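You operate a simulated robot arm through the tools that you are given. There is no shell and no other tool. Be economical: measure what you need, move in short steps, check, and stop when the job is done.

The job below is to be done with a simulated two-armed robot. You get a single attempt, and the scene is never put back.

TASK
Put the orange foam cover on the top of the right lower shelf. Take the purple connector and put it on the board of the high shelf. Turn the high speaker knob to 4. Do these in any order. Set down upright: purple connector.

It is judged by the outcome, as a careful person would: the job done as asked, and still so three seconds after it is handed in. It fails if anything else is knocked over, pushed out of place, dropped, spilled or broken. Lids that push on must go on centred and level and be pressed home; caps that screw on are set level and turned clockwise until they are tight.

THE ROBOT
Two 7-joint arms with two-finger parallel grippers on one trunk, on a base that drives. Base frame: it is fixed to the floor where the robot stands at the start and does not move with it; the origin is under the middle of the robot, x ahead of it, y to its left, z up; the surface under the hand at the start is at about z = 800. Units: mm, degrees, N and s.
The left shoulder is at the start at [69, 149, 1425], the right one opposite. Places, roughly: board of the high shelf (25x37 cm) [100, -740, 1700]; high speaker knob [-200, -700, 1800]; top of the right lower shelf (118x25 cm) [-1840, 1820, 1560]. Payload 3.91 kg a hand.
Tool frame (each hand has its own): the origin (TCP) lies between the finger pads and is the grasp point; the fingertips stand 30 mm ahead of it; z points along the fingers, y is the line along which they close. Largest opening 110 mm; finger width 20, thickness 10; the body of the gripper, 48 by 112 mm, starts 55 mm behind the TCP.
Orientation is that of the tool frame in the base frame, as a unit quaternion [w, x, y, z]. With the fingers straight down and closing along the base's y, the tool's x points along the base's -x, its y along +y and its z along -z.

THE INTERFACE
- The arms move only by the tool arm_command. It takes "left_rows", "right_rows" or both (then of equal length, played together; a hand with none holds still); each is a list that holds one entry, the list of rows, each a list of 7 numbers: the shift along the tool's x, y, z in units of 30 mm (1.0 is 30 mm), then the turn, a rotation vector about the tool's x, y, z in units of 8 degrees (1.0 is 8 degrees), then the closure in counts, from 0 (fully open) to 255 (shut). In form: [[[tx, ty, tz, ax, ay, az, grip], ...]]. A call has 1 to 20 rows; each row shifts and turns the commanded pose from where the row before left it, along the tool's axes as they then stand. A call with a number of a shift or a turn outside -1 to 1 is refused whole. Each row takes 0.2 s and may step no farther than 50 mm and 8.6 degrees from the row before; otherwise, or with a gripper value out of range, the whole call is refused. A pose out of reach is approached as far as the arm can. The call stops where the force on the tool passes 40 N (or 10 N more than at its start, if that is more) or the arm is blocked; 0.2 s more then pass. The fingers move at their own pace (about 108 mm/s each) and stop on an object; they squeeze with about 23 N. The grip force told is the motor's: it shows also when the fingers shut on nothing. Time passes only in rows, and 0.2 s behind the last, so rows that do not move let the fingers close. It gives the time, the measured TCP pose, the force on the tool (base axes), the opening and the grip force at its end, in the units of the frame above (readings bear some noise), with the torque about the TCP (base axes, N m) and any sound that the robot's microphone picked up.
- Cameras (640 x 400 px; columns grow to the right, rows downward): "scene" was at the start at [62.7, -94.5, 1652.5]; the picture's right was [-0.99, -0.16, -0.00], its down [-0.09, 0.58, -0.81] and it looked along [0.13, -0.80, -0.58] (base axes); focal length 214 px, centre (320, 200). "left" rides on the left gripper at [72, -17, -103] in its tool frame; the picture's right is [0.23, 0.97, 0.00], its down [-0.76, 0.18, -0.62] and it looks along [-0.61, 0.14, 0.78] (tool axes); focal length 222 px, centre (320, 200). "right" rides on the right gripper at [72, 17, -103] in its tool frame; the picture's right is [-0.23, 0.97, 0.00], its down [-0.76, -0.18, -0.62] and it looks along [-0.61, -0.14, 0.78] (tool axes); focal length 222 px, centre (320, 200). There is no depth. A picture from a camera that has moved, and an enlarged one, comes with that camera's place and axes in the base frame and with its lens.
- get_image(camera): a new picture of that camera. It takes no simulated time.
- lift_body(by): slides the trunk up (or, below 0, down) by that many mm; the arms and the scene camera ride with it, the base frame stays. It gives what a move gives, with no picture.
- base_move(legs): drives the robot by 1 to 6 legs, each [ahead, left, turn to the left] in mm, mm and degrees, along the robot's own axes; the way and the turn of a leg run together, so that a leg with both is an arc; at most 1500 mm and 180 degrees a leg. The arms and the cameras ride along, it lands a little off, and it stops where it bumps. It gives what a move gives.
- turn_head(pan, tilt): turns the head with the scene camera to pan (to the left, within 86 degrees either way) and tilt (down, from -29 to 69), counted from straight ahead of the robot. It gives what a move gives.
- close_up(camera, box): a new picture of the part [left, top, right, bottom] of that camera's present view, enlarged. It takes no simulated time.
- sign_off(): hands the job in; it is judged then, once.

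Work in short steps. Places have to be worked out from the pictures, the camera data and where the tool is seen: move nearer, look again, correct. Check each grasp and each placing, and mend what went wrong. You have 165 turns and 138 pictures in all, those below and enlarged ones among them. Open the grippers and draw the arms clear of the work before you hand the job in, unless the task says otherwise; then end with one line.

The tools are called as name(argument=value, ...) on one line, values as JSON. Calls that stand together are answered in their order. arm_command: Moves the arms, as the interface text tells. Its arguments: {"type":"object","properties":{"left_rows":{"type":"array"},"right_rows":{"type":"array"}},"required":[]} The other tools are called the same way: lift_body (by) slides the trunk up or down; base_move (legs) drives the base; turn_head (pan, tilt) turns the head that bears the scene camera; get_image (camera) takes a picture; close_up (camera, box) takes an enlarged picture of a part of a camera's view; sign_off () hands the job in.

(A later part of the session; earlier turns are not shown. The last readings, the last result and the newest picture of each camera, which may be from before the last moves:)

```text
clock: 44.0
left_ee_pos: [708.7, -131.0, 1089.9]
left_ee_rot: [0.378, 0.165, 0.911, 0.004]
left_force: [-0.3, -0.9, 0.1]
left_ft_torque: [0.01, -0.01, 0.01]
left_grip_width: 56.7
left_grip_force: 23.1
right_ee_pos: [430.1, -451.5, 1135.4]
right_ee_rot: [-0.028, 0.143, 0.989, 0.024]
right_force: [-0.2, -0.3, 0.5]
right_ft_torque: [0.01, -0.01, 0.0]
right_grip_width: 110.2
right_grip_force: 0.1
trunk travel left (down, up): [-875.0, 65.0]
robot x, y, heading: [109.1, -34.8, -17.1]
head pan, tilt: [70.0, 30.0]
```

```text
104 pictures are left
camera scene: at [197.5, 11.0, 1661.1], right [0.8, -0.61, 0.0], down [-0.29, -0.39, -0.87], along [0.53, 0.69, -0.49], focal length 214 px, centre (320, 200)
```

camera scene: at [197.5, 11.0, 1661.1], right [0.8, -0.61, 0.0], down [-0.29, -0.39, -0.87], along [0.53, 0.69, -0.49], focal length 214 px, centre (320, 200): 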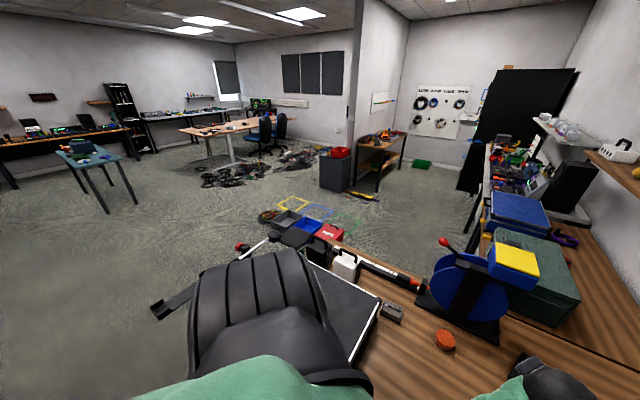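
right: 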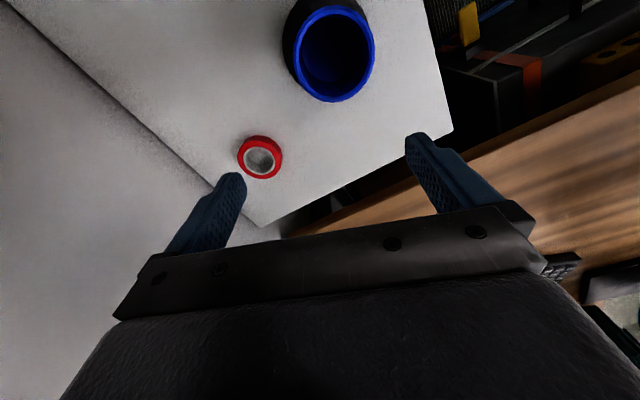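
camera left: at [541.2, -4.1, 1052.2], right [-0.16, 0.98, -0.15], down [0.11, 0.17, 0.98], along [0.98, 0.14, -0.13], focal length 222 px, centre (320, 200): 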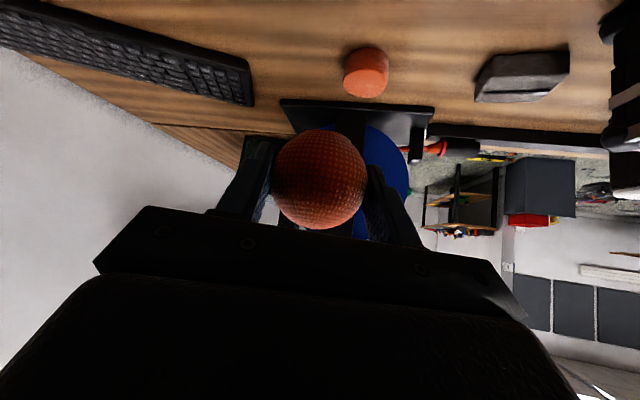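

Nothing appears disturbed; the stand is far left (~y 950). The base shift came from the arm hitting its reach limit. Backing away from the desk to the open floor, then turning left.

base_move(legs=[[-150, 150, 0], [0, 0, 45]])

turn_head(pan=80, tilt=30)

get_image(camera="scene")

```text
clock: 47.7
left_ee_pos: [498.2, 525.9, 1095.5]
left_ee_rot: [0.349, -0.202, 0.904, 0.146]
left_force: [0.0, -0.3, 0.3]
left_ft_torque: [-0.03, -0.01, 0.0]
left_grip_width: 56.6
left_grip_force: 22.8
right_ee_pos: [538.3, 97.9, 1152.3]
right_ee_rot: [-0.021, -0.244, 0.969, 0.007]
right_force: [-0.3, -0.8, -0.9]
right_ft_torque: [0.0, -0.03, 0.02]
right_grip_width: 110.0
right_grip_force: 0.0
trunk travel left (down, up): [-875.0, 65.0]
robot x, y, heading: [3.7, 156.1, 28.1]
head pan, tilt: [70.0, 30.0]
```

```text
clock: 48.4
left_ee_pos: [497.2, 525.2, 1095.9]
left_ee_rot: [0.349, -0.201, 0.903, 0.146]
left_force: [-0.3, -0.1, 0.8]
left_ft_torque: [0.03, -0.01, 0.04]
left_grip_width: 56.8
left_grip_force: 23.2
right_ee_pos: [537.3, 98.3, 1153.8]
right_ee_rot: [-0.022, -0.244, 0.969, 0.006]
right_force: [0.0, 0.2, 0.3]
right_ft_torque: [0.01, -0.03, -0.01]
right_grip_width: 110.0
right_grip_force: 0.0
trunk travel left (down, up): [-875.0, 65.0]
robot x, y, heading: [7.3, 151.3, 28.3]
head pan, tilt: [80.0, 30.0]
```

```text
103 pictures are left
camera scene: at [21.8, 261.7, 1666.5], right [0.95, 0.31, 0.0], down [0.16, -0.48, -0.87], along [-0.27, 0.82, -0.5], focal length 214 px, centre (320, 200)
```

scene: 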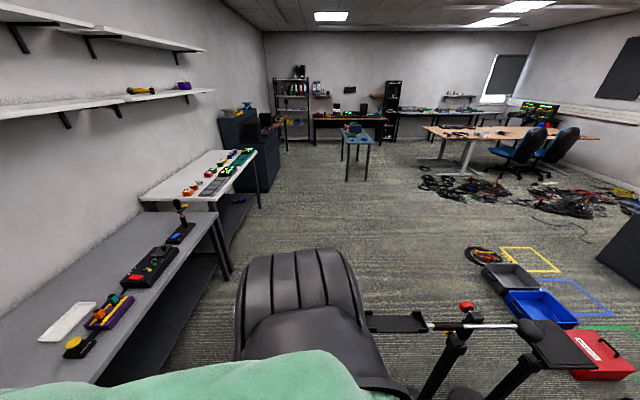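

A stand with brackets (z≈900) sits around (50–400, 760–930) in the left sweep, so I'll shift to x≈−330 and rotate clockwise instead, away from it.

base_move(legs=[[-298, 158, 0], [0, 0, -118]])

turn_head(pan=-80, tilt=30)

get_image(camera="scene")

```text
clock: 55.6
left_ee_pos: [-250.9, -460.6, 1095.7]
left_ee_rot: [0.304, 0.676, 0.632, -0.226]
left_force: [0.2, -0.3, 0.0]
left_ft_torque: [0.01, 0.01, -0.02]
left_grip_width: 56.5
left_grip_force: 22.8
right_ee_pos: [-645.3, -286.9, 1154.3]
right_ee_rot: [-0.006, 0.712, 0.702, 0.022]
right_force: [-0.9, 0.0, -0.7]
right_ft_torque: [-0.02, -0.01, -0.01]
right_grip_width: 110.3
right_grip_force: 0.0
trunk travel left (down, up): [-875.0, 65.0]
robot x, y, heading: [-340.5, 149.0, -90.9]
head pan, tilt: [80.0, 30.0]
```

```text
clock: 58.1
left_ee_pos: [-252.1, -460.1, 1096.0]
left_ee_rot: [0.304, 0.677, 0.631, -0.226]
left_force: [0.3, 0.4, 0.1]
left_ft_torque: [-0.01, 0.01, -0.03]
left_grip_width: 56.7
left_grip_force: 23.2
right_ee_pos: [-645.8, -287.5, 1153.3]
right_ee_rot: [-0.005, 0.711, 0.702, 0.022]
right_force: [-0.8, 0.3, 0.7]
right_ft_torque: [-0.01, -0.03, -0.02]
right_grip_width: 109.9
right_grip_force: 0.0
trunk travel left (down, up): [-875.0, 65.0]
robot x, y, heading: [-339.3, 149.3, -90.7]
head pan, tilt: [-80.0, 30.0]
```

```text
102 pictures are left
camera scene: at [-429.8, 86.6, 1666.5], right [-0.16, 0.99, 0.0], down [0.49, 0.08, -0.87], along [-0.85, -0.14, -0.5], focal length 214 px, centre (320, 200)
```

scene: 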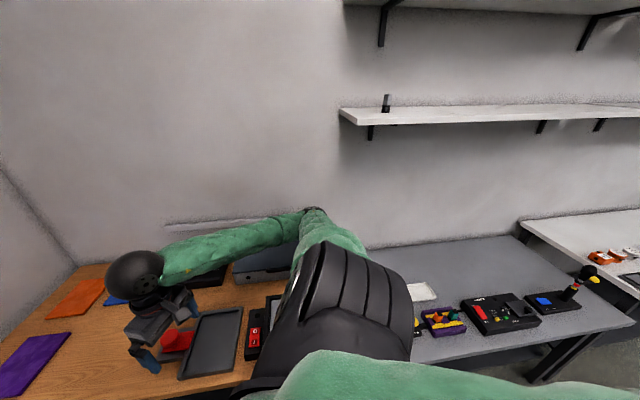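

Facing −y with everything clear. Check the stand on my left before backing along +y.

turn_head(pan=86, tilt=30)

get_image(camera="scene")

```text
clock: 60.6
left_ee_pos: [-251.7, -461.8, 1096.1]
left_ee_rot: [0.303, 0.677, 0.631, -0.227]
left_force: [-0.7, -0.5, -0.4]
left_ft_torque: [0.0, -0.03, 0.01]
left_grip_width: 56.7
left_grip_force: 23.0
right_ee_pos: [-645.1, -288.3, 1154.0]
right_ee_rot: [-0.005, 0.711, 0.702, 0.022]
right_force: [-1.1, 0.3, -0.6]
right_ft_torque: [0.01, 0.02, -0.02]
right_grip_width: 109.9
right_grip_force: 0.1
trunk travel left (down, up): [-875.0, 65.0]
robot x, y, heading: [-337.0, 152.3, -90.8]
head pan, tilt: [85.9, 30.0]
```

```text
101 pictures are left
camera scene: at [-250.4, 93.4, 1666.6], right [-0.09, -1.0, 0.0], down [-0.5, 0.04, -0.87], along [0.86, -0.07, -0.5], focal length 214 px, centre (320, 200)
```

scene: 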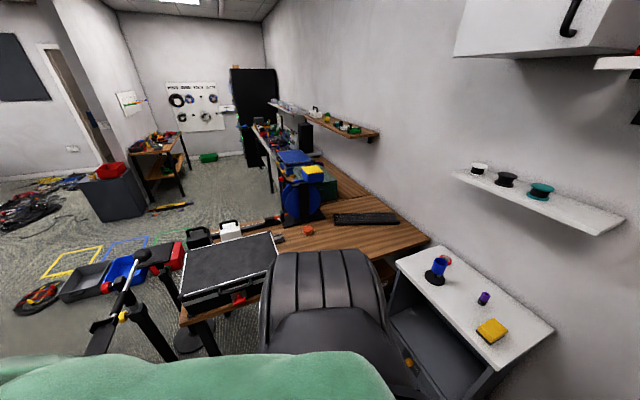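

The way along x≈−420 is clear. Backing up along +y in one go.

base_move(legs=[[0, -80, 0], [-1490, 0, 0]])

turn_head(pan=-80, tilt=25)

get_image(camera="scene")

```text
clock: 68.7
left_ee_pos: [-312.8, 1031.7, 1095.8]
left_ee_rot: [0.301, 0.681, 0.627, -0.228]
left_force: [-0.2, -0.2, -0.2]
left_ft_torque: [-0.01, 0.0, 0.0]
left_grip_width: 56.6
left_grip_force: 22.7
right_ee_pos: [-702.1, 1210.1, 1153.4]
right_ee_rot: [-0.006, 0.715, 0.698, 0.022]
right_force: [-0.2, -1.0, 0.4]
right_ft_torque: [0.03, 0.0, -0.06]
right_grip_width: 109.9
right_grip_force: 0.1
trunk travel left (down, up): [-875.0, 65.0]
robot x, y, heading: [-395.5, 1642.1, -91.4]
head pan, tilt: [85.9, 30.0]
```

```text
clock: 71.2
left_ee_pos: [-310.4, 1031.0, 1096.0]
left_ee_rot: [0.302, 0.68, 0.628, -0.228]
left_force: [-0.3, -0.2, -0.5]
left_ft_torque: [-0.01, -0.02, 0.0]
left_grip_width: 56.6
left_grip_force: 23.2
right_ee_pos: [-703.1, 1208.0, 1154.7]
right_ee_rot: [-0.005, 0.716, 0.698, 0.022]
right_force: [0.2, 1.6, 0.2]
right_ft_torque: [-0.03, 0.02, 0.0]
right_grip_width: 110.3
right_grip_force: 0.1
trunk travel left (down, up): [-875.0, 65.0]
robot x, y, heading: [-391.9, 1645.3, -91.4]
head pan, tilt: [-80.0, 25.0]
```

```text
100 pictures are left
camera scene: at [-485.4, 1579.9, 1674.5], right [-0.15, 0.99, 0.0], down [0.42, 0.06, -0.91], along [-0.9, -0.13, -0.42], focal length 214 px, centre (320, 200)
```

scene: 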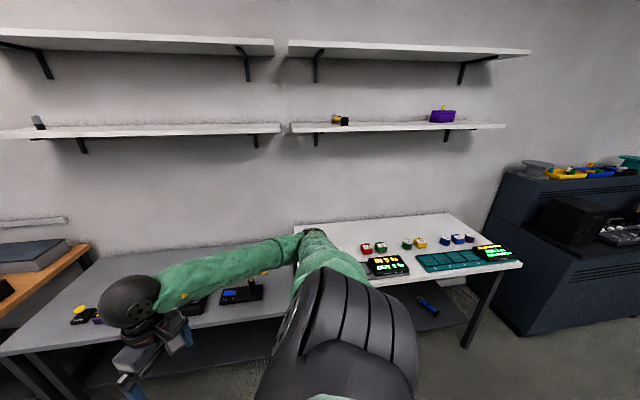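

Shelves seen as expected: lower-right shelf spans y≈1232–2400, free between the hammer-like item (y≈1506) and purple box (y≈2050). Rotating to face it, then moving partway.

base_move(legs=[[0, 0, -88.6], [300, -255, 0]])

turn_head(pan=0, tilt=25)

get_image(camera="scene")

```text
clock: 77.4
left_ee_pos: [-1305.0, 1786.2, 1095.8]
left_ee_rot: [0.058, 0.925, -0.022, -0.374]
left_force: [0.5, -0.8, -0.2]
left_ft_torque: [-0.05, -0.01, 0.01]
left_grip_width: 56.2
left_grip_force: 22.7
right_ee_pos: [-1139.9, 2184.7, 1155.0]
right_ee_rot: [0.012, 1.0, 0.005, 0.019]
right_force: [0.2, 0.9, 0.9]
right_ft_torque: [-0.02, 0.0, 0.01]
right_grip_width: 110.2
right_grip_force: 0.0
trunk travel left (down, up): [-875.0, 65.0]
robot x, y, heading: [-694.9, 1887.4, -179.5]
head pan, tilt: [-80.0, 25.0]
```

```text
clock: 78.9
left_ee_pos: [-1304.4, 1786.8, 1094.9]
left_ee_rot: [0.059, 0.925, -0.021, -0.374]
left_force: [-0.4, 0.0, -0.4]
left_ft_torque: [0.02, -0.01, -0.01]
left_grip_width: 56.2
left_grip_force: 23.4
right_ee_pos: [-1139.7, 2184.2, 1153.9]
right_ee_rot: [0.011, 1.0, 0.005, 0.019]
right_force: [-0.9, -0.8, 0.1]
right_ft_torque: [0.02, -0.02, 0.0]
right_grip_width: 110.0
right_grip_force: 0.1
trunk travel left (down, up): [-875.0, 65.0]
robot x, y, heading: [-690.7, 1890.9, -179.5]
head pan, tilt: [0.0, 25.0]
```

```text
99 pictures are left
camera scene: at [-836.7, 1888.1, 1674.5], right [-0.01, 1.0, 0.0], down [0.42, 0.0, -0.91], along [-0.91, -0.01, -0.42], focal length 214 px, centre (320, 200)
```

scene: 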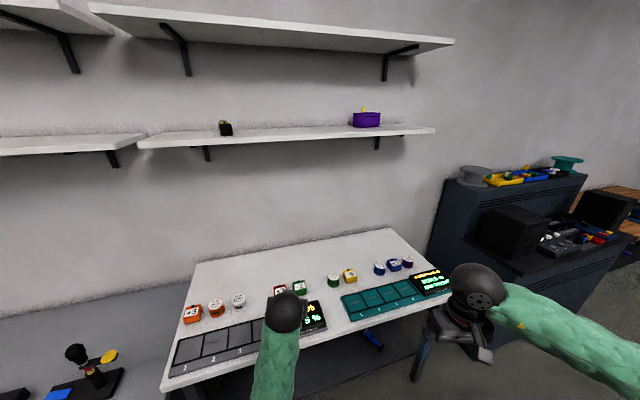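

Zooming on the coloured parts on this table and the shelf to rule out another "purple connector".

close_up(camera="scene", box=[160, 230, 460, 390])

close_up(camera="scene", box=[200, 80, 440, 170])

```text
2.13 times, centred on (310, 310) of scene
camera zoom: at [-836.7, 1888.1, 1674.5], right [-0.01, 1.0, 0.0], down [0.42, 0.0, -0.91], along [-0.91, -0.01, -0.42], focal length 458 px, centre (341, -35)
```

zoom: 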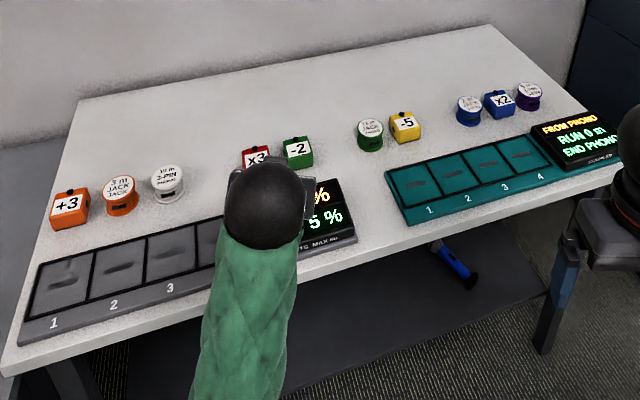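

```text
2.67 times, centred on (320, 125) of scene
camera zoom: at [-836.7, 1888.1, 1674.5], right [-0.01, 1.0, 0.0], down [0.42, 0.0, -0.91], along [-0.91, -0.01, -0.42], focal length 572 px, centre (320, 400)
```

zoom: 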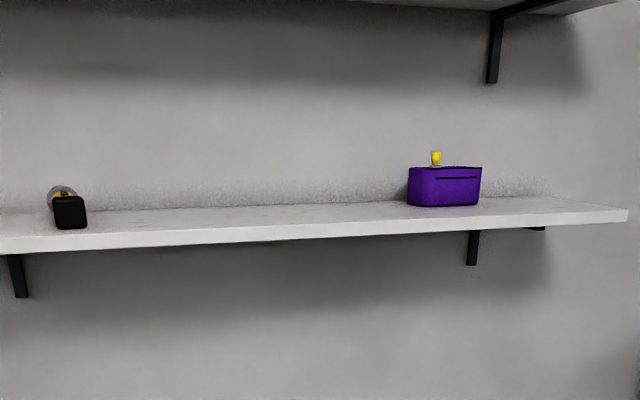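

The table pieces are labelled adapters ("… PHONO"), so the hex plug stays my connector. Raising trunk and left hand now (levelling its small roll) to clear the shelf height.

lift_body(by=64)

arm_command(left_rows=[[[0, 0, 0, 0.33, -0.05, -0.3, 255], [0, 0, 0, 0.32, -0.06, -0.31, 255], [-0.4, 0, -0.4, 0, 0, 0, 255], [-0.6, 0, -0.6, 0, 0, 0, 255], [-0.6, 0, -0.6, 0, 0, 0, 255], [-0.6, 0, -0.6, 0, 0, 0, 255], [-0.6, 0, -0.6, 0, 0, 0, 255], [-0.6, 0, -0.6, 0, 0, 0, 255], [-0.6, 0, -0.6, 0, 0, 0, 255], [-0.6, 0, -0.6, 0, 0, 0, 255], [-0.6, 0, -0.6, 0, 0, 0, 255], [-0.4, 0, -0.4, 0, 0, 0, 255], [0, 0, 0, 0, 0, 0, 255]]])

```text
clock: 79.9
left_ee_pos: [-1304.0, 1786.0, 1159.4]
left_ee_rot: [0.059, 0.925, -0.021, -0.374]
left_force: [0.5, 0.2, 0.7]
left_ft_torque: [-0.01, 0.01, -0.03]
left_grip_width: 56.4
left_grip_force: 23.2
right_ee_pos: [-1140.7, 2184.3, 1218.3]
right_ee_rot: [0.012, 1.0, 0.005, 0.019]
right_force: [0.4, 0.4, 0.3]
right_ft_torque: [-0.03, 0.0, 0.01]
right_grip_width: 110.0
right_grip_force: 0.0
trunk travel left (down, up): [-939.0, 1.0]
robot x, y, heading: [-690.7, 1887.0, -179.3]
head pan, tilt: [0.0, 25.0]
```

```text
clock: 82.0
left_ee_pos: [-1308.9, 1742.1, 1306.3]
left_ee_rot: [0.067, 0.923, -0.004, -0.378]
left_force: [0.5, 0.8, 0.4]
left_ft_torque: [0.0, 0.01, 0.0]
left_grip_width: 56.4
left_grip_force: 22.2
right_ee_pos: [-1141.0, 2183.9, 1216.9]
right_ee_rot: [0.011, 1.0, 0.005, 0.02]
right_force: [0.5, 0.6, 0.5]
right_ft_torque: [0.03, -0.03, 0.02]
right_grip_width: 109.9
right_grip_force: 0.1
trunk travel left (down, up): [-939.0, 1.0]
robot x, y, heading: [-695.5, 1890.1, -179.4]
head pan, tilt: [0.0, 25.0]
stopped in row 10 (left hand): the arm was blocked; the commanded pose is now the measured one
```

The left hand stalled at z 1306. Looking at what limits it.

turn_head(pan=15, tilt=35)

get_image(camera="scene")

get_image(camera="left")

```text
clock: 82.7
left_ee_pos: [-1308.3, 1741.9, 1305.7]
left_ee_rot: [0.066, 0.924, -0.005, -0.376]
left_force: [-0.1, -0.4, -0.1]
left_ft_torque: [-0.01, 0.03, 0.01]
left_grip_width: 56.3
left_grip_force: 22.8
right_ee_pos: [-1139.8, 2184.5, 1218.2]
right_ee_rot: [0.011, 1.0, 0.005, 0.019]
right_force: [0.4, -0.8, 1.5]
right_ft_torque: [0.0, 0.0, 0.01]
right_grip_width: 110.2
right_grip_force: 0.2
trunk travel left (down, up): [-939.0, 1.0]
robot x, y, heading: [-692.6, 1886.6, -179.3]
head pan, tilt: [15.0, 35.0]
```

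```text
96 pictures are left
camera scene: at [-829.3, 1865.3, 1722.8], right [-0.27, 0.96, 0.0], down [0.55, 0.15, -0.82], along [-0.79, -0.22, -0.57], focal length 214 px, centre (320, 200)
```

scene: 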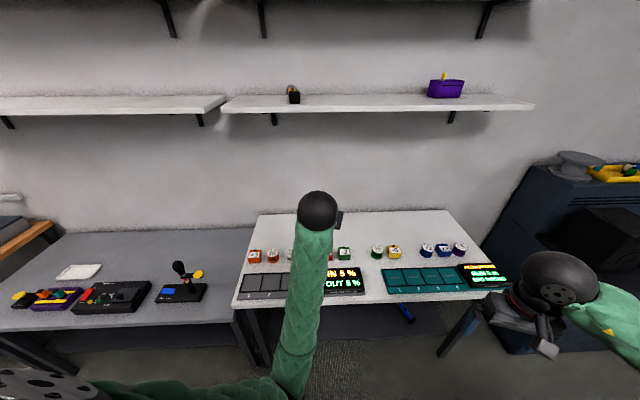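

```text
95 pictures are left
camera left: at [-1185.2, 1766.3, 1325.6], right [0.2, -0.98, -0.04], down [-0.1, -0.06, 0.99], along [-0.97, -0.2, -0.11], focal length 222 px, centre (320, 200)
```

left: 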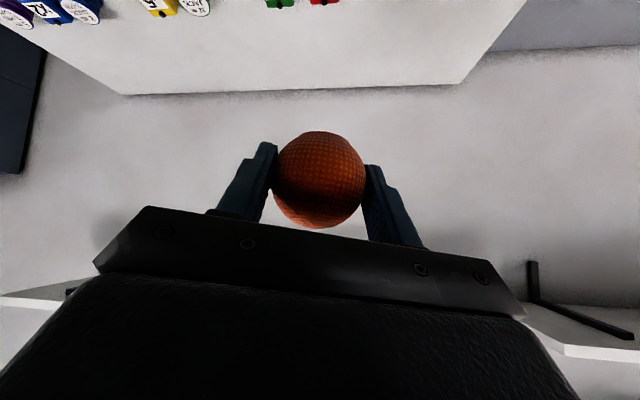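

No obstruction: likely a wrist limit with the arm bent. I'll extend forward while rising, which straightens the arm.

arm_command(left_rows=[[[-0.4, 0, 0.4, 0, 0, 0, 255], [-0.5, 0, 0.4, 0, 0, 0, 255], [-0.6, 0, 0.3, 0, 0, 0, 255], [-0.7, 0, 0.1, 0, 0, 0, 255], [-0.8, 0, 0, 0, 0, 0, 255], [-0.8, 0, 0, 0, 0, 0, 255], [-0.8, 0, 0, 0, 0, 0, 255], [-0.8, 0, 0, 0, 0, 0, 255], [0, 0, 0, 0, 0, 0, 255]]])

```text
clock: 84.7
left_ee_pos: [-1450.3, 1747.1, 1391.4]
left_ee_rot: [0.066, 0.924, -0.005, -0.377]
left_force: [0.2, -0.4, 0.9]
left_ft_torque: [-0.01, 0.0, 0.0]
left_grip_width: 56.3
left_grip_force: 23.3
right_ee_pos: [-1141.1, 2183.9, 1217.7]
right_ee_rot: [0.012, 1.0, 0.005, 0.019]
right_force: [0.1, 0.1, -0.3]
right_ft_torque: [0.03, 0.01, 0.05]
right_grip_width: 109.8
right_grip_force: 0.1
trunk travel left (down, up): [-939.0, 1.0]
robot x, y, heading: [-696.0, 1887.2, -179.4]
head pan, tilt: [15.0, 35.0]
```

That works. Continuing up with slight forward motion.

arm_command(left_rows=[[[-0.5, 0, -0.2, 0, 0, 0, 255], [-0.6, 0, -0.3, 0, 0, 0, 255], [-0.6, 0, -0.4, 0, 0, 0, 255], [-0.6, 0, -0.4, 0, 0, 0, 255], [-0.6, 0, -0.4, 0, 0, 0, 255], [-0.6, 0, -0.4, 0, 0, 0, 255], [-0.6, 0, -0.4, 0, 0, 0, 255], [-0.6, 0, -0.4, 0, 0, 0, 255], [0, 0, 0, 0, 0, 0, 255]]])

```text
clock: 86.7
left_ee_pos: [-1500.3, 1749.2, 1546.2]
left_ee_rot: [0.08, 0.921, 0.001, -0.381]
left_force: [-0.6, -0.7, 0.3]
left_ft_torque: [-0.03, 0.0, -0.02]
left_grip_width: 56.3
left_grip_force: 23.3
left hand out of reach, approached as far as the arm can: row 8
right_ee_pos: [-1139.7, 2184.5, 1218.2]
right_ee_rot: [0.011, 1.0, 0.005, 0.019]
right_force: [1.4, 0.1, 0.5]
right_ft_torque: [-0.02, 0.0, -0.05]
right_grip_width: 110.2
right_grip_force: 0.1
trunk travel left (down, up): [-939.0, 1.0]
robot x, y, heading: [-689.7, 1887.6, -179.5]
head pan, tilt: [15.0, 35.0]
```

Limit reached at 45° here. Backing the base 170 mm so the arm can work straighter, then extending and rising.

base_move(legs=[[-170, 0, 0]])

arm_command(left_rows=[[[-0.5, 0, 0.5, 0, 0, 0, 255], [-0.5, 0, 0.5, 0, 0, 0, 255], [-0.5, 0, 0.5, 0, 0, 0, 255], [-0.6, 0, 0.4, 0, 0, 0, 255], [-0.6, 0, 0.4, 0, 0, 0, 255], [-0.7, 0, 0.3, 0, 0, 0, 255], [-0.7, 0, 0.2, 0, 0, 0, 255], [-0.7, 0, 0, 0, 0, 0, 255], [-0.6, 0, -0.2, 0, 0, 0, 255], [-0.6, 0, -0.4, 0, 0, 0, 255], [0, 0, 0, 0, 0, 0, 255]]])

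get_image(camera="scene")

```text
clock: 88.2
left_ee_pos: [-1327.7, 1751.2, 1547.4]
left_ee_rot: [0.08, 0.921, 0.003, -0.382]
left_force: [-0.7, 0.8, -0.8]
left_ft_torque: [-0.01, -0.04, 0.0]
left_grip_width: 56.5
left_grip_force: 22.7
right_ee_pos: [-968.4, 2186.5, 1217.1]
right_ee_rot: [0.012, 1.0, 0.004, 0.02]
right_force: [-0.3, -0.4, -0.2]
right_ft_torque: [-0.03, 0.01, 0.03]
right_grip_width: 110.1
right_grip_force: 0.1
trunk travel left (down, up): [-939.0, 1.0]
robot x, y, heading: [-514.7, 1892.4, -179.3]
head pan, tilt: [15.0, 35.0]
```

```text
clock: 90.6
left_ee_pos: [-1494.5, 1752.3, 1628.4]
left_ee_rot: [0.079, 0.921, 0.003, -0.382]
left_force: [0.1, 0.8, -0.5]
left_ft_torque: [0.03, 0.02, 0.01]
left_grip_width: 56.4
left_grip_force: 23.0
right_ee_pos: [-967.2, 2184.8, 1217.5]
right_ee_rot: [0.011, 1.0, 0.005, 0.019]
right_force: [-0.6, -0.3, 0.7]
right_ft_torque: [-0.01, 0.01, 0.0]
right_grip_width: 110.1
right_grip_force: 0.0
trunk travel left (down, up): [-939.0, 1.0]
robot x, y, heading: [-518.3, 1894.4, -179.4]
head pan, tilt: [15.0, 35.0]
```

```text
94 pictures are left
camera scene: at [-655.3, 1867.0, 1722.7], right [-0.27, 0.96, 0.0], down [0.55, 0.15, -0.82], along [-0.79, -0.22, -0.57], focal length 214 px, centre (320, 200)
```

scene: 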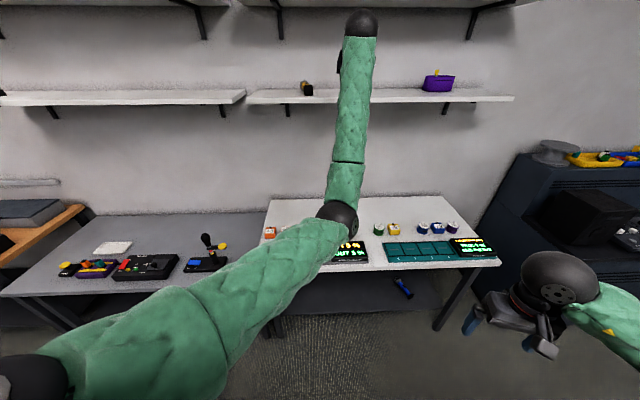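

Good: now z 1628 at the shelf front. Levelling the remaining ~8° roll and rising a little more.

arm_command(left_rows=[[[-0.4, 0, -0.3, 0.25, 0, -0.25, 255], [-0.3, 0, -0.3, 0.25, 0, -0.25, 255], [0, 0, 0, 0.22, 0, -0.22, 255], [0, 0, 0, 0, 0, 0, 255]]])

get_image(camera="left")

```text
clock: 91.6
left_ee_pos: [-1500.2, 1753.3, 1656.6]
left_ee_rot: [0.013, 0.922, 0.029, -0.385]
left_force: [-0.2, -0.2, 0.4]
left_ft_torque: [-0.03, 0.01, -0.02]
left_grip_width: 56.4
left_grip_force: 22.7
right_ee_pos: [-966.0, 2186.1, 1217.2]
right_ee_rot: [0.012, 1.0, 0.005, 0.019]
right_force: [0.1, -0.7, 0.6]
right_ft_torque: [0.01, 0.03, -0.02]
right_grip_width: 109.9
right_grip_force: 0.1
trunk travel left (down, up): [-939.0, 1.0]
robot x, y, heading: [-519.4, 1894.7, -179.1]
head pan, tilt: [15.0, 35.0]
```

```text
93 pictures are left
camera left: at [-1377.1, 1779.3, 1677.3], right [0.22, -0.96, -0.16], down [-0.08, -0.18, 0.98], along [-0.97, -0.2, -0.12], focal length 222 px, centre (320, 200)
```

left: 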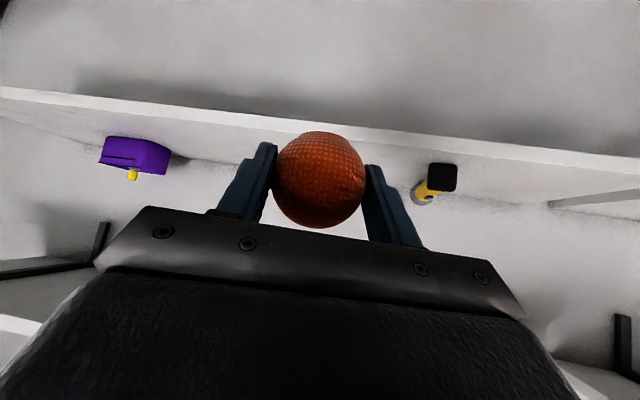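

Level now. I need the shelf edge precisely, so I'll zoom in both cameras.

close_up(camera="left", box=[380, 90, 540, 220])

turn_head(pan=0, tilt=10)

get_image(camera="scene")

```text
3.08 times, centred on (460, 155) of left
camera zoom: at [-1377.1, 1779.3, 1677.3], right [0.22, -0.96, -0.16], down [-0.08, -0.18, 0.98], along [-0.97, -0.2, -0.12], focal length 684 px, centre (-111, 338)
```

zoom: 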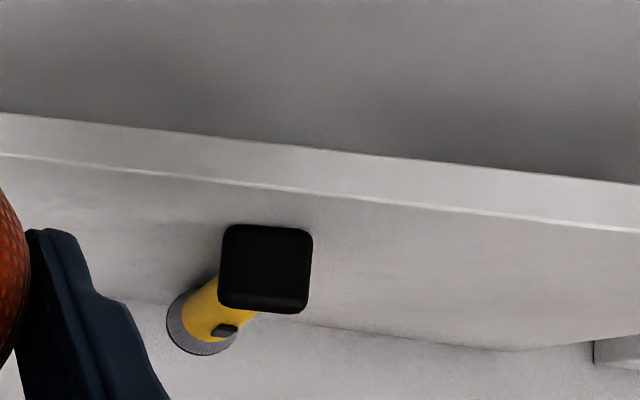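

```text
clock: 92.5
left_ee_pos: [-1501.0, 1754.5, 1657.4]
left_ee_rot: [0.012, 0.922, 0.029, -0.386]
left_force: [0.0, -0.3, 0.5]
left_ft_torque: [0.0, -0.01, 0.0]
left_grip_width: 56.2
left_grip_force: 23.3
right_ee_pos: [-965.9, 2186.5, 1217.8]
right_ee_rot: [0.012, 1.0, 0.006, 0.019]
right_force: [0.0, -0.4, 1.5]
right_ft_torque: [0.05, -0.02, -0.01]
right_grip_width: 109.9
right_grip_force: 0.1
trunk travel left (down, up): [-939.0, 1.0]
robot x, y, heading: [-519.1, 1889.8, -179.5]
head pan, tilt: [0.0, 10.0]
```

```text
91 pictures are left
camera scene: at [-663.4, 1889.7, 1762.7], right [-0.01, 1.0, 0.0], down [0.17, 0.0, -0.98], along [-0.98, -0.01, -0.17], focal length 214 px, centre (320, 200)
```

scene: 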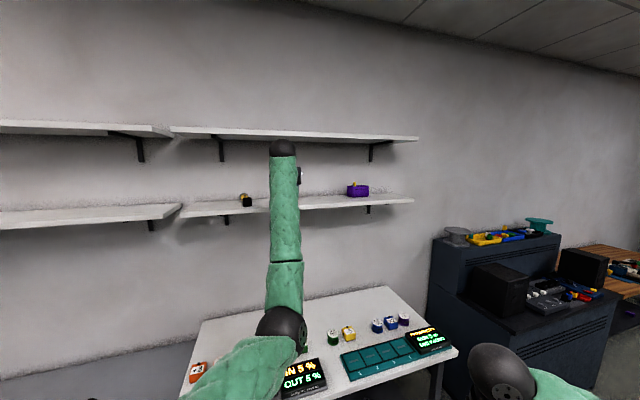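

The wall and shelves are slanted ~20° (right end farther); shelf top ≈ z 1550, front edge near x≈−1650 at y=1750. I'll drive forward 150 mm with the hand held at this height.

base_move(legs=[[150, 0, 0]])

get_image(camera="left")

get_image(camera="scene")

```text
clock: 93.8
left_ee_pos: [-1642.9, 1748.5, 1659.0]
left_ee_rot: [0.014, 0.922, 0.031, -0.387]
left_force: [0.6, -0.5, -1.4]
left_ft_torque: [0.01, 0.03, 0.01]
left_grip_width: 56.5
left_grip_force: 23.4
right_ee_pos: [-1111.3, 2182.8, 1218.8]
right_ee_rot: [0.011, 1.0, 0.007, 0.018]
right_force: [0.5, 0.1, 0.0]
right_ft_torque: [0.01, -0.02, 0.02]
right_grip_width: 110.1
right_grip_force: 0.0
trunk travel left (down, up): [-939.0, 1.0]
robot x, y, heading: [-663.2, 1890.3, -179.1]
head pan, tilt: [0.0, 10.0]
```

```text
90 pictures are left
camera left: at [-1519.9, 1774.5, 1678.9], right [0.23, -0.96, -0.16], down [-0.08, -0.18, 0.98], along [-0.97, -0.21, -0.12], focal length 222 px, centre (320, 200)
```

left: 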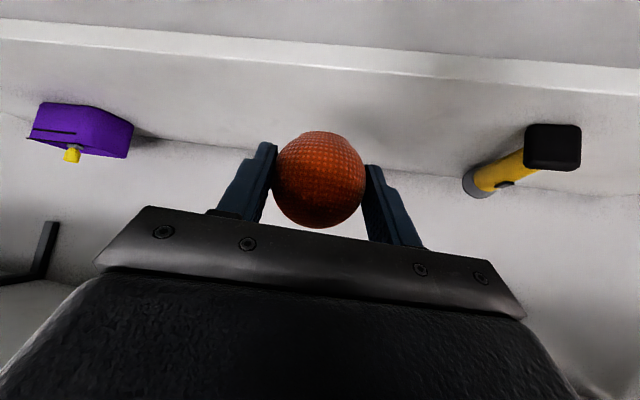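

```text
89 pictures are left
camera scene: at [-806.7, 1887.6, 1763.2], right [-0.01, 1.0, 0.0], down [0.17, 0.0, -0.98], along [-0.98, -0.01, -0.17], focal length 214 px, centre (320, 200)
```

scene: 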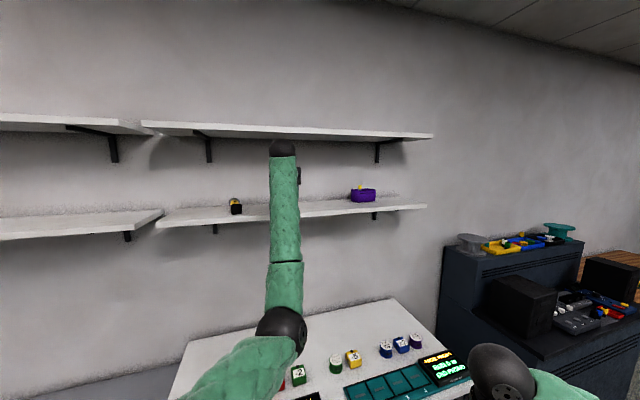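

Triangulated: shelf top z≈1548, front edge x≈−1690 at y 1755. Driving 70 mm more, then moving the hand in to x≈−1757 and down to just above contact.

base_move(legs=[[70, 0, 0]])

arm_command(left_rows=[[[-0.3, 0, 0.3, 0, 0, 0, 255], [-0.3, 0, 0.3, 0, 0, 0, 255], [-0.3, 0, 0.3, 0, 0, 0, 255], [0.1, 0, 0.3, 0, 0, 0, 255], [0.3, 0, 0.3, 0, 0, 0, 255], [0.3, 0, 0.3, 0, 0, 0, 255], [0.3, 0, 0.3, 0, 0, 0, 255], [0, 0, 0, 0, 0, 0, 255]]])

get_image(camera="left")

```text
clock: 94.8
left_ee_pos: [-1702.3, 1749.0, 1666.1]
left_ee_rot: [0.013, 0.921, 0.031, -0.388]
left_force: [0.9, 0.0, 0.7]
left_ft_torque: [-0.03, 0.03, 0.01]
left_grip_width: 56.4
left_grip_force: 23.2
right_ee_pos: [-1173.9, 2182.7, 1220.4]
right_ee_rot: [0.011, 1.0, 0.007, 0.017]
right_force: [1.4, -0.6, 1.2]
right_ft_torque: [0.05, 0.07, -0.03]
right_grip_width: 110.0
right_grip_force: 0.1
trunk travel left (down, up): [-939.0, 1.0]
robot x, y, heading: [-731.4, 1888.5, -179.3]
head pan, tilt: [0.0, 10.0]
```

```text
clock: 96.7
left_ee_pos: [-1753.0, 1748.1, 1612.0]
left_ee_rot: [0.013, 0.921, 0.03, -0.387]
left_force: [0.0, -0.4, -0.1]
left_ft_torque: [-0.02, 0.0, -0.01]
left_grip_width: 56.4
left_grip_force: 22.9
right_ee_pos: [-1180.1, 2182.7, 1218.7]
right_ee_rot: [0.01, 1.0, 0.006, 0.019]
right_force: [0.8, -0.1, 0.0]
right_ft_torque: [0.01, 0.0, 0.0]
right_grip_width: 109.9
right_grip_force: 0.0
trunk travel left (down, up): [-939.0, 1.0]
robot x, y, heading: [-731.6, 1887.2, -179.3]
head pan, tilt: [0.0, 10.0]
```

```text
88 pictures are left
camera left: at [-1630.1, 1773.2, 1631.5], right [0.22, -0.96, -0.16], down [-0.08, -0.18, 0.98], along [-0.97, -0.21, -0.11], focal length 222 px, centre (320, 200)
```

left: 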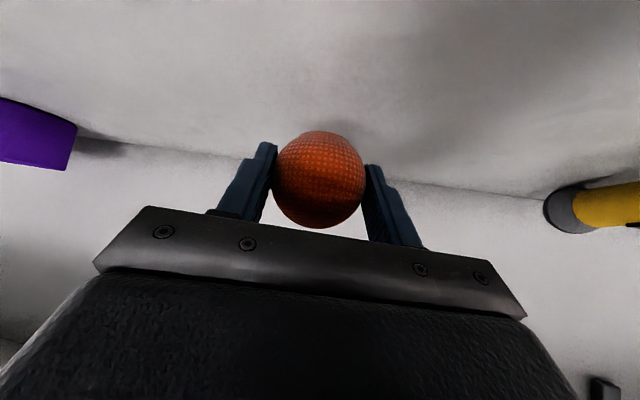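

Over the shelf top with clear neighbours. Lowering in small steps to feel for contact.

arm_command(left_rows=[[[0.16, 0, 0.16, 0, 0, 0, 255], [0.16, 0, 0.16, 0, 0, 0, 255], [0.12, 0, 0.12, 0, 0, 0, 255], [0.12, 0, 0.12, 0, 0, 0, 255], [0, 0, 0, 0, 0, 0, 255]]])

close_up(camera="left", box=[240, 80, 400, 180])

```text
clock: 97.8
left_ee_pos: [-1755.1, 1748.9, 1587.8]
left_ee_rot: [0.013, 0.922, 0.03, -0.387]
left_force: [-0.8, -0.2, 0.8]
left_ft_torque: [0.0, 0.01, -0.04]
left_grip_width: 56.6
left_grip_force: 22.8
right_ee_pos: [-1180.5, 2182.6, 1216.5]
right_ee_rot: [0.011, 1.0, 0.008, 0.019]
right_force: [-0.4, -0.1, -0.4]
right_ft_torque: [0.0, 0.01, 0.01]
right_grip_width: 110.0
right_grip_force: 0.0
trunk travel left (down, up): [-939.0, 1.0]
robot x, y, heading: [-736.1, 1886.3, -179.2]
head pan, tilt: [0.0, 10.0]
```

```text
4.00 times, centred on (320, 130) of left
camera zoom: at [-1632.4, 1774.1, 1607.7], right [0.22, -0.96, -0.16], down [-0.08, -0.18, 0.98], along [-0.97, -0.21, -0.12], focal length 888 px, centre (320, 480)
```

zoom: 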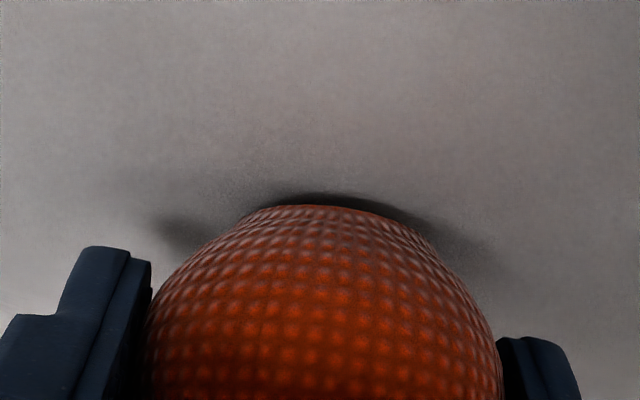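

Still a small gap, seen by the shadow. Lowering in 2–3 mm steps.

arm_command(left_rows=[[[0.06, 0, 0.06, 0, 0, 0, 255], [0.06, 0, 0.06, 0, 0, 0, 255], [0, 0, 0, 0, 0, 0, 255]]])

close_up(camera="left", box=[240, 80, 400, 180])

```text
clock: 98.7
left_ee_pos: [-1755.8, 1748.4, 1584.3]
left_ee_rot: [0.013, 0.922, 0.03, -0.386]
left_force: [-1.8, 0.5, 5.2]
left_ft_torque: [-0.04, 0.07, -0.05]
left_grip_width: 56.6
left_grip_force: 23.2
right_ee_pos: [-1181.2, 2182.6, 1218.2]
right_ee_rot: [0.011, 1.0, 0.007, 0.019]
right_force: [0.2, -0.1, 0.2]
right_ft_torque: [0.01, 0.0, 0.0]
right_grip_width: 109.9
right_grip_force: 0.0
trunk travel left (down, up): [-939.0, 1.0]
robot x, y, heading: [-733.3, 1888.6, -179.3]
head pan, tilt: [0.0, 10.0]
```

```text
4.00 times, centred on (320, 130) of left
camera zoom: at [-1632.8, 1773.4, 1603.3], right [0.22, -0.96, -0.16], down [-0.08, -0.18, 0.98], along [-0.97, -0.21, -0.11], focal length 888 px, centre (320, 480)
```

zoom: 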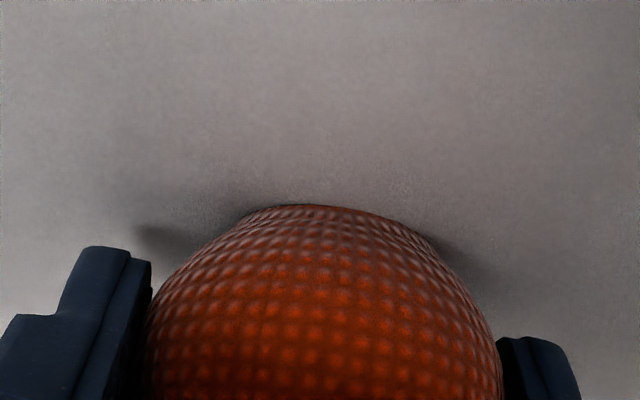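

Contact felt (5 N) and gap gone. Opening and retreating along the fingers.

arm_command(left_rows=[[[0, 0, 0, 0, 0, 0, 180], [0, 0, 0, 0, 0, 0, 90], [0, 0, 0, 0, 0, 0, 0], [0, 0, 0, 0, 0, 0, 0], [0, 0, 0, 0, 0, 0, 0], [0, 0, -0.4, 0, 0, 0, 0], [0, 0, -0.5, 0, 0, 0, 0], [0.2, 0, -0.5, 0, 0, 0, 0], [0.3, 0, -0.5, 0, 0, 0, 0], [0.3, 0, -0.5, 0, 0, 0, 0], [0.4, 0, -0.5, 0, 0, 0, 0], [0, 0, 0, 0, 0, 0, 0]]])

get_image(camera="left")

```text
clock: 101.2
left_ee_pos: [-1669.1, 1754.6, 1617.8]
left_ee_rot: [0.014, 0.922, 0.03, -0.386]
left_force: [-0.2, 0.2, -0.7]
left_ft_torque: [0.04, -0.03, 0.02]
left_grip_width: 110.1
left_grip_force: 0.1
right_ee_pos: [-1181.6, 2183.1, 1216.7]
right_ee_rot: [0.012, 1.0, 0.007, 0.02]
right_force: [-0.8, -0.5, 0.0]
right_ft_torque: [-0.01, -0.01, 0.0]
right_grip_width: 110.0
right_grip_force: 0.1
trunk travel left (down, up): [-939.0, 1.0]
robot x, y, heading: [-735.7, 1888.1, -179.1]
head pan, tilt: [0.0, 10.0]
```

```text
85 pictures are left
camera left: at [-1546.6, 1780.4, 1637.8], right [0.22, -0.96, -0.16], down [-0.08, -0.18, 0.98], along [-0.97, -0.21, -0.12], focal length 222 px, centre (320, 200)
```

left: 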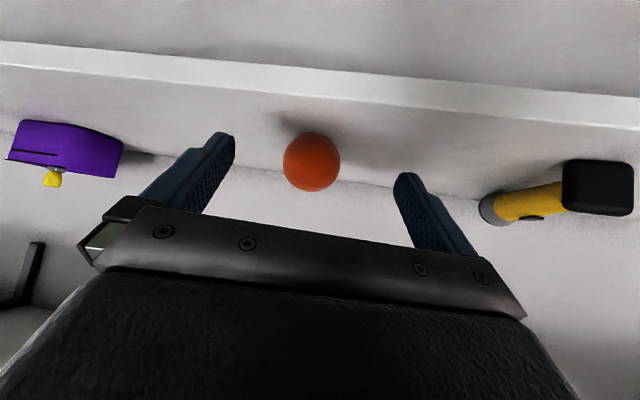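

Foam cover stands on the shelf, centred depthwise, neighbours untouched. Backing away 350 mm, then lowering the left hand.

base_move(legs=[[-350, 0, 0]])

arm_command(left_rows=[[[0.8, 0, 0.2, 0, 0, 0, 0], [0.8, 0, 0, 0, 0, 0, 0], [0.8, 0, 0, 0, 0, 0, 0], [0.8, 0, 0, 0, 0, 0, 0], [0.8, 0, 0, 0, 0, 0, 0], [0.8, 0, 0, 0, 0, 0, 0], [0.8, 0, 0, 0, 0, 0, 0], [0.8, 0, 0, 0, 0, 0, 0], [0.8, 0, 0, 0, 0, 0, 0], [0.8, 0, 0, 0, 0, 0, 0], [0.8, 0, 0, 0, 0, 0, 0], [0.8, 0, 0, 0, 0, 0, 0], [0.8, 0, 0, 0, 0, 0, 0], [0.6, 0, 0, 0, 0, 0, 0], [0.4, 0, 0, 0, 0, 0, 0], [0, 0, 0, 0, 0, 0, 0]]])

close_up(camera="scene", box=[160, 130, 440, 305])

```text
clock: 103.5
left_ee_pos: [-1325.4, 1765.1, 1617.1]
left_ee_rot: [0.012, 0.922, 0.027, -0.385]
left_force: [0.2, 0.6, 1.1]
left_ft_torque: [-0.03, 0.0, -0.01]
left_grip_width: 110.0
left_grip_force: 0.0
right_ee_pos: [-834.3, 2189.6, 1217.7]
right_ee_rot: [0.011, 1.0, 0.002, 0.021]
right_force: [0.5, 0.5, -0.6]
right_ft_torque: [0.01, 0.01, 0.01]
right_grip_width: 110.1
right_grip_force: 0.0
trunk travel left (down, up): [-939.0, 1.0]
robot x, y, heading: [-386.9, 1892.4, -179.6]
head pan, tilt: [0.0, 10.0]
```

```text
clock: 106.9
left_ee_pos: [-1091.0, 1773.1, 1372.9]
left_ee_rot: [0.017, 0.921, 0.028, -0.389]
left_force: [0.3, 0.4, -0.6]
left_ft_torque: [-0.04, 0.01, -0.02]
left_grip_width: 110.2
left_grip_force: 0.0
right_ee_pos: [-831.8, 2189.5, 1216.3]
right_ee_rot: [0.012, 1.0, 0.003, 0.019]
right_force: [0.2, 0.0, -1.1]
right_ft_torque: [0.03, -0.01, 0.01]
right_grip_width: 110.0
right_grip_force: 0.1
trunk travel left (down, up): [-939.0, 1.0]
robot x, y, heading: [-388.0, 1892.9, -180.0]
head pan, tilt: [0.0, 10.0]
```

```text
2.29 times, centred on (300, 218) of scene
camera zoom: at [-530.4, 1891.6, 1762.8], right [-0.01, 1.0, 0.0], down [0.17, 0.0, -0.98], along [-0.98, -0.01, -0.17], focal length 490 px, centre (366, 160)
```

zoom: 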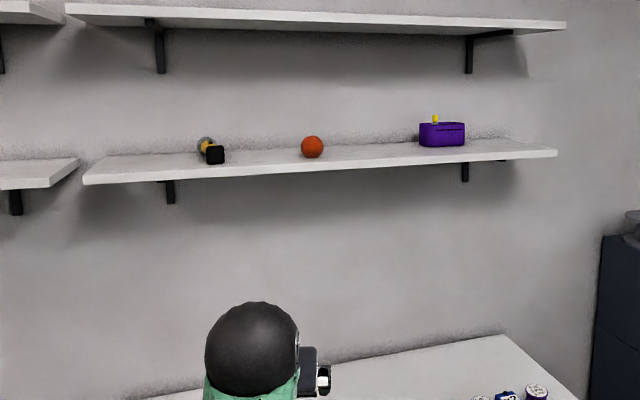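

Foam confirmed standing. Tucking the left hand to a tool-down pose close in.

arm_command(left_rows=[[[0.2, 0, 0.2, 0, 0.5, 0, 0], [0.3, 0, 0.3, 0, 0.6, 0, 0], [0.3, 0, 0.3, 0, 0.6, 0, 0], [0.3, 0, 0.3, 0, 0.6, 0, 0], [0.3, 0, 0.3, 0, 0.6, 0, 0], [0.3, 0, 0.3, 0, 0.6, 0, 0], [0.3, 0, 0.3, 0, 0.6, 0, 0], [0.3, 0, 0.3, 0, 0.6, 0, 0], [0.4, 0, 0.2, 0, 0.5, 0, 0], [0.6, 0, 0.2, 0, 0.4, 0, 0], [0.7, 0, 0.2, 0, 0, 0, 0], [0.7, 0, 0.2, 0, 0, 0, 0], [0.7, 0, 0.2, 0, 0, 0, 0], [0.7, 0, 0.2, 0, 0, 0, 0], [0.5, 0, 0.2, 0, 0, 0, 0], [0.2, 0, 0, 0, 0, 0, 0], [0, 0, 0, 0, 0, 0, 0]]])

```text
clock: 107.6
left_ee_pos: [-1095.8, 1696.0, 1323.1]
left_ee_rot: [0.102, 0.944, 0.042, -0.312]
left_force: [-0.5, -0.2, -0.3]
left_ft_torque: [0.02, 0.02, -0.01]
left_grip_width: 109.9
left_grip_force: 0.1
left hand out of reach, approached as far as the arm can: row 3
right_ee_pos: [-832.0, 2187.4, 1217.5]
right_ee_rot: [0.012, 1.0, 0.004, 0.02]
right_force: [0.6, 0.5, 0.2]
right_ft_torque: [0.0, 0.0, -0.02]
right_grip_width: 110.1
right_grip_force: 0.0
trunk travel left (down, up): [-939.0, 1.0]
robot x, y, heading: [-387.1, 1894.2, -179.4]
head pan, tilt: [0.0, 10.0]
stopped in row 3 (left hand): the arm was blocked; the commanded pose is now the measured one
```

Wrist limit again; going lower first before rotating the tool down.

arm_command(left_rows=[[[0.2, 0, 0.5, 0, 0, 0, 0], [0.3, 0, 0.6, 0, 0, 0, 0], [0.3, 0, 0.6, 0, 0, 0, 0], [0.3, 0, 0.6, 0, 0, 0, 0], [0.3, 0, 0.6, 0, 0, 0, 0], [0.3, 0, 0.6, 0, 0, 0, 0], [0.3, 0, 0.5, 0, 0, 0, 0], [0.3, 0, 0.4, 0, 0, 0, 0], [0.3, 0, 0.3, 0, 0, 0, 0], [0, 0, 0, 0, 0, 0, 0]]])

arm_command(left_rows=[[[0, 0, 0, 0, 0.4, 0, 0], [0, 0, 0, 0, 0.5, 0, 0], [0.1, 0, 0, 0, 0.5, 0, 0], [0.2, 0, 0, 0, 0.5, 0, 0], [0.3, 0, 0, 0, 0.5, 0, 0], [0.4, 0, 0, 0, 0.5, 0, 0], [0.4, 0, 0, 0, 0.5, 0, 0], [0.5, 0, 0, 0, 0.5, 0, 0], [0.5, 0, 0, 0, 0.5, 0, 0], [0.5, 0, 0, 0, 0.3, 0, 0], [0.5, 0, 0, 0, 0, 0, 0], [0.5, 0, 0, 0, 0, 0, 0], [0, 0, 0, 0, 0, 0, 0]]])

```text
clock: 110.0
left_ee_pos: [-1138.2, 1649.9, 1215.3]
left_ee_rot: [0.118, 0.929, 0.047, -0.347]
left_force: [-0.7, 0.1, -0.5]
left_ft_torque: [0.01, 0.01, -0.03]
left_grip_width: 109.9
left_grip_force: 0.1
right_ee_pos: [-832.5, 2187.7, 1218.0]
right_ee_rot: [0.012, 1.0, 0.004, 0.02]
right_force: [-0.9, 0.6, -0.1]
right_ft_torque: [0.01, -0.02, -0.01]
right_grip_width: 110.0
right_grip_force: 0.1
trunk travel left (down, up): [-939.0, 1.0]
robot x, y, heading: [-388.6, 1889.3, -179.7]
head pan, tilt: [0.0, 10.0]
stopped in row 10 (left hand): the arm was blocked; the commanded pose is now the measured one
```

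```text
clock: 111.6
left_ee_pos: [-1096.0, 1554.9, 1200.5]
left_ee_rot: [0.189, 0.969, 0.1, -0.124]
left_force: [0.2, -0.4, 0.0]
left_ft_torque: [0.04, 0.0, -0.02]
left_grip_width: 110.2
left_grip_force: 0.1
left hand out of reach, approached as far as the arm can: row 8
right_ee_pos: [-833.3, 2188.2, 1218.3]
right_ee_rot: [0.012, 1.0, 0.004, 0.019]
right_force: [0.2, -0.2, -0.6]
right_ft_torque: [-0.03, 0.0, 0.02]
right_grip_width: 110.2
right_grip_force: 0.0
trunk travel left (down, up): [-939.0, 1.0]
robot x, y, heading: [-388.7, 1893.7, -179.6]
head pan, tilt: [0.0, 10.0]
stopped in row 8 (left hand): the arm was blocked; the commanded pose is now the measured one
```

The left arm keeps reaching a joint limit. Let me see its posture.

turn_head(pan=35, tilt=45)

get_image(camera="scene")

```text
clock: 112.6
left_ee_pos: [-1096.6, 1555.0, 1201.6]
left_ee_rot: [0.189, 0.969, 0.101, -0.125]
left_force: [-0.1, 0.0, -0.1]
left_ft_torque: [0.0, -0.03, -0.02]
left_grip_width: 110.0
left_grip_force: 0.0
right_ee_pos: [-831.4, 2187.5, 1217.6]
right_ee_rot: [0.012, 1.0, 0.004, 0.019]
right_force: [0.3, -0.2, 0.4]
right_ft_torque: [-0.02, 0.02, 0.0]
right_grip_width: 110.0
right_grip_force: 0.1
trunk travel left (down, up): [-939.0, 1.0]
robot x, y, heading: [-383.7, 1891.6, -179.5]
head pan, tilt: [35.0, 45.0]
```

```text
83 pictures are left
camera scene: at [-503.7, 1844.1, 1708.0], right [-0.58, 0.82, 0.0], down [0.58, 0.41, -0.71], along [-0.58, -0.41, -0.71], focal length 214 px, centre (320, 200)
```

scene: 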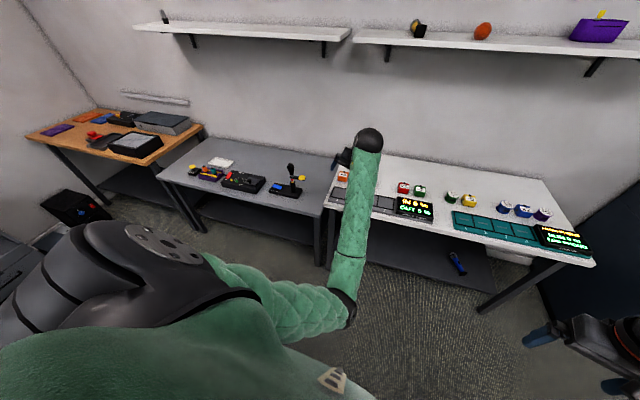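

The elbow is hanging low, so the wrist is over-bent. Backing into open floor, then lowering and extending the hand toward its starting-like pose before turning it down.

base_move(legs=[[-300, 0, 0]])

arm_command(left_rows=[[[0, 0, 0.4, 0, 0, 0, 0], [-0.2, 0, 0.6, 0, 0, 0, 0], [-0.2, 0, 0.6, 0, 0, 0, 0], [-0.2, 0, 0.6, 0, 0, 0, 0], [-0.2, 0, 0.6, 0, 0, 0, 0], [-0.2, 0, 0.6, 0, 0, 0, 0], [-0.2, 0, 0.6, 0, 0, 0, 0], [-0.2, 0, 0.6, 0, 0, 0, 0], [-0.2, 0, 0.6, 0, 0, 0, 0], [-0.2, 0, 0.6, 0, 0, 0, 0], [0, 0, 0.4, 0, 0, 0, 0], [0, 0, 0, 0, 0, 0, 0]]])

```text
clock: 114.6
left_ee_pos: [-808.7, 1556.1, 1200.5]
left_ee_rot: [0.189, 0.969, 0.101, -0.125]
left_force: [0.6, 0.1, 0.3]
left_ft_torque: [-0.04, -0.01, -0.01]
left_grip_width: 110.1
left_grip_force: 0.0
right_ee_pos: [-544.0, 2189.9, 1216.7]
right_ee_rot: [0.012, 1.0, 0.005, 0.019]
right_force: [0.1, 0.7, -1.2]
right_ft_torque: [-0.01, -0.02, -0.01]
right_grip_width: 110.0
right_grip_force: 0.0
trunk travel left (down, up): [-939.0, 1.0]
robot x, y, heading: [-97.9, 1896.8, -179.2]
head pan, tilt: [35.0, 45.0]
```

```text
clock: 117.2
left_ee_pos: [-896.3, 1474.9, 1047.8]
left_ee_rot: [0.189, 0.969, 0.102, -0.124]
left_force: [0.5, 0.4, -0.5]
left_ft_torque: [0.03, 0.02, 0.02]
left_grip_width: 110.3
left_grip_force: 0.1
right_ee_pos: [-542.7, 2189.5, 1218.1]
right_ee_rot: [0.012, 1.0, 0.003, 0.02]
right_force: [-0.3, -0.7, 0.0]
right_ft_torque: [0.02, -0.01, 0.02]
right_grip_width: 110.1
right_grip_force: 0.0
trunk travel left (down, up): [-939.0, 1.0]
robot x, y, heading: [-99.9, 1896.1, -179.6]
head pan, tilt: [35.0, 45.0]
```

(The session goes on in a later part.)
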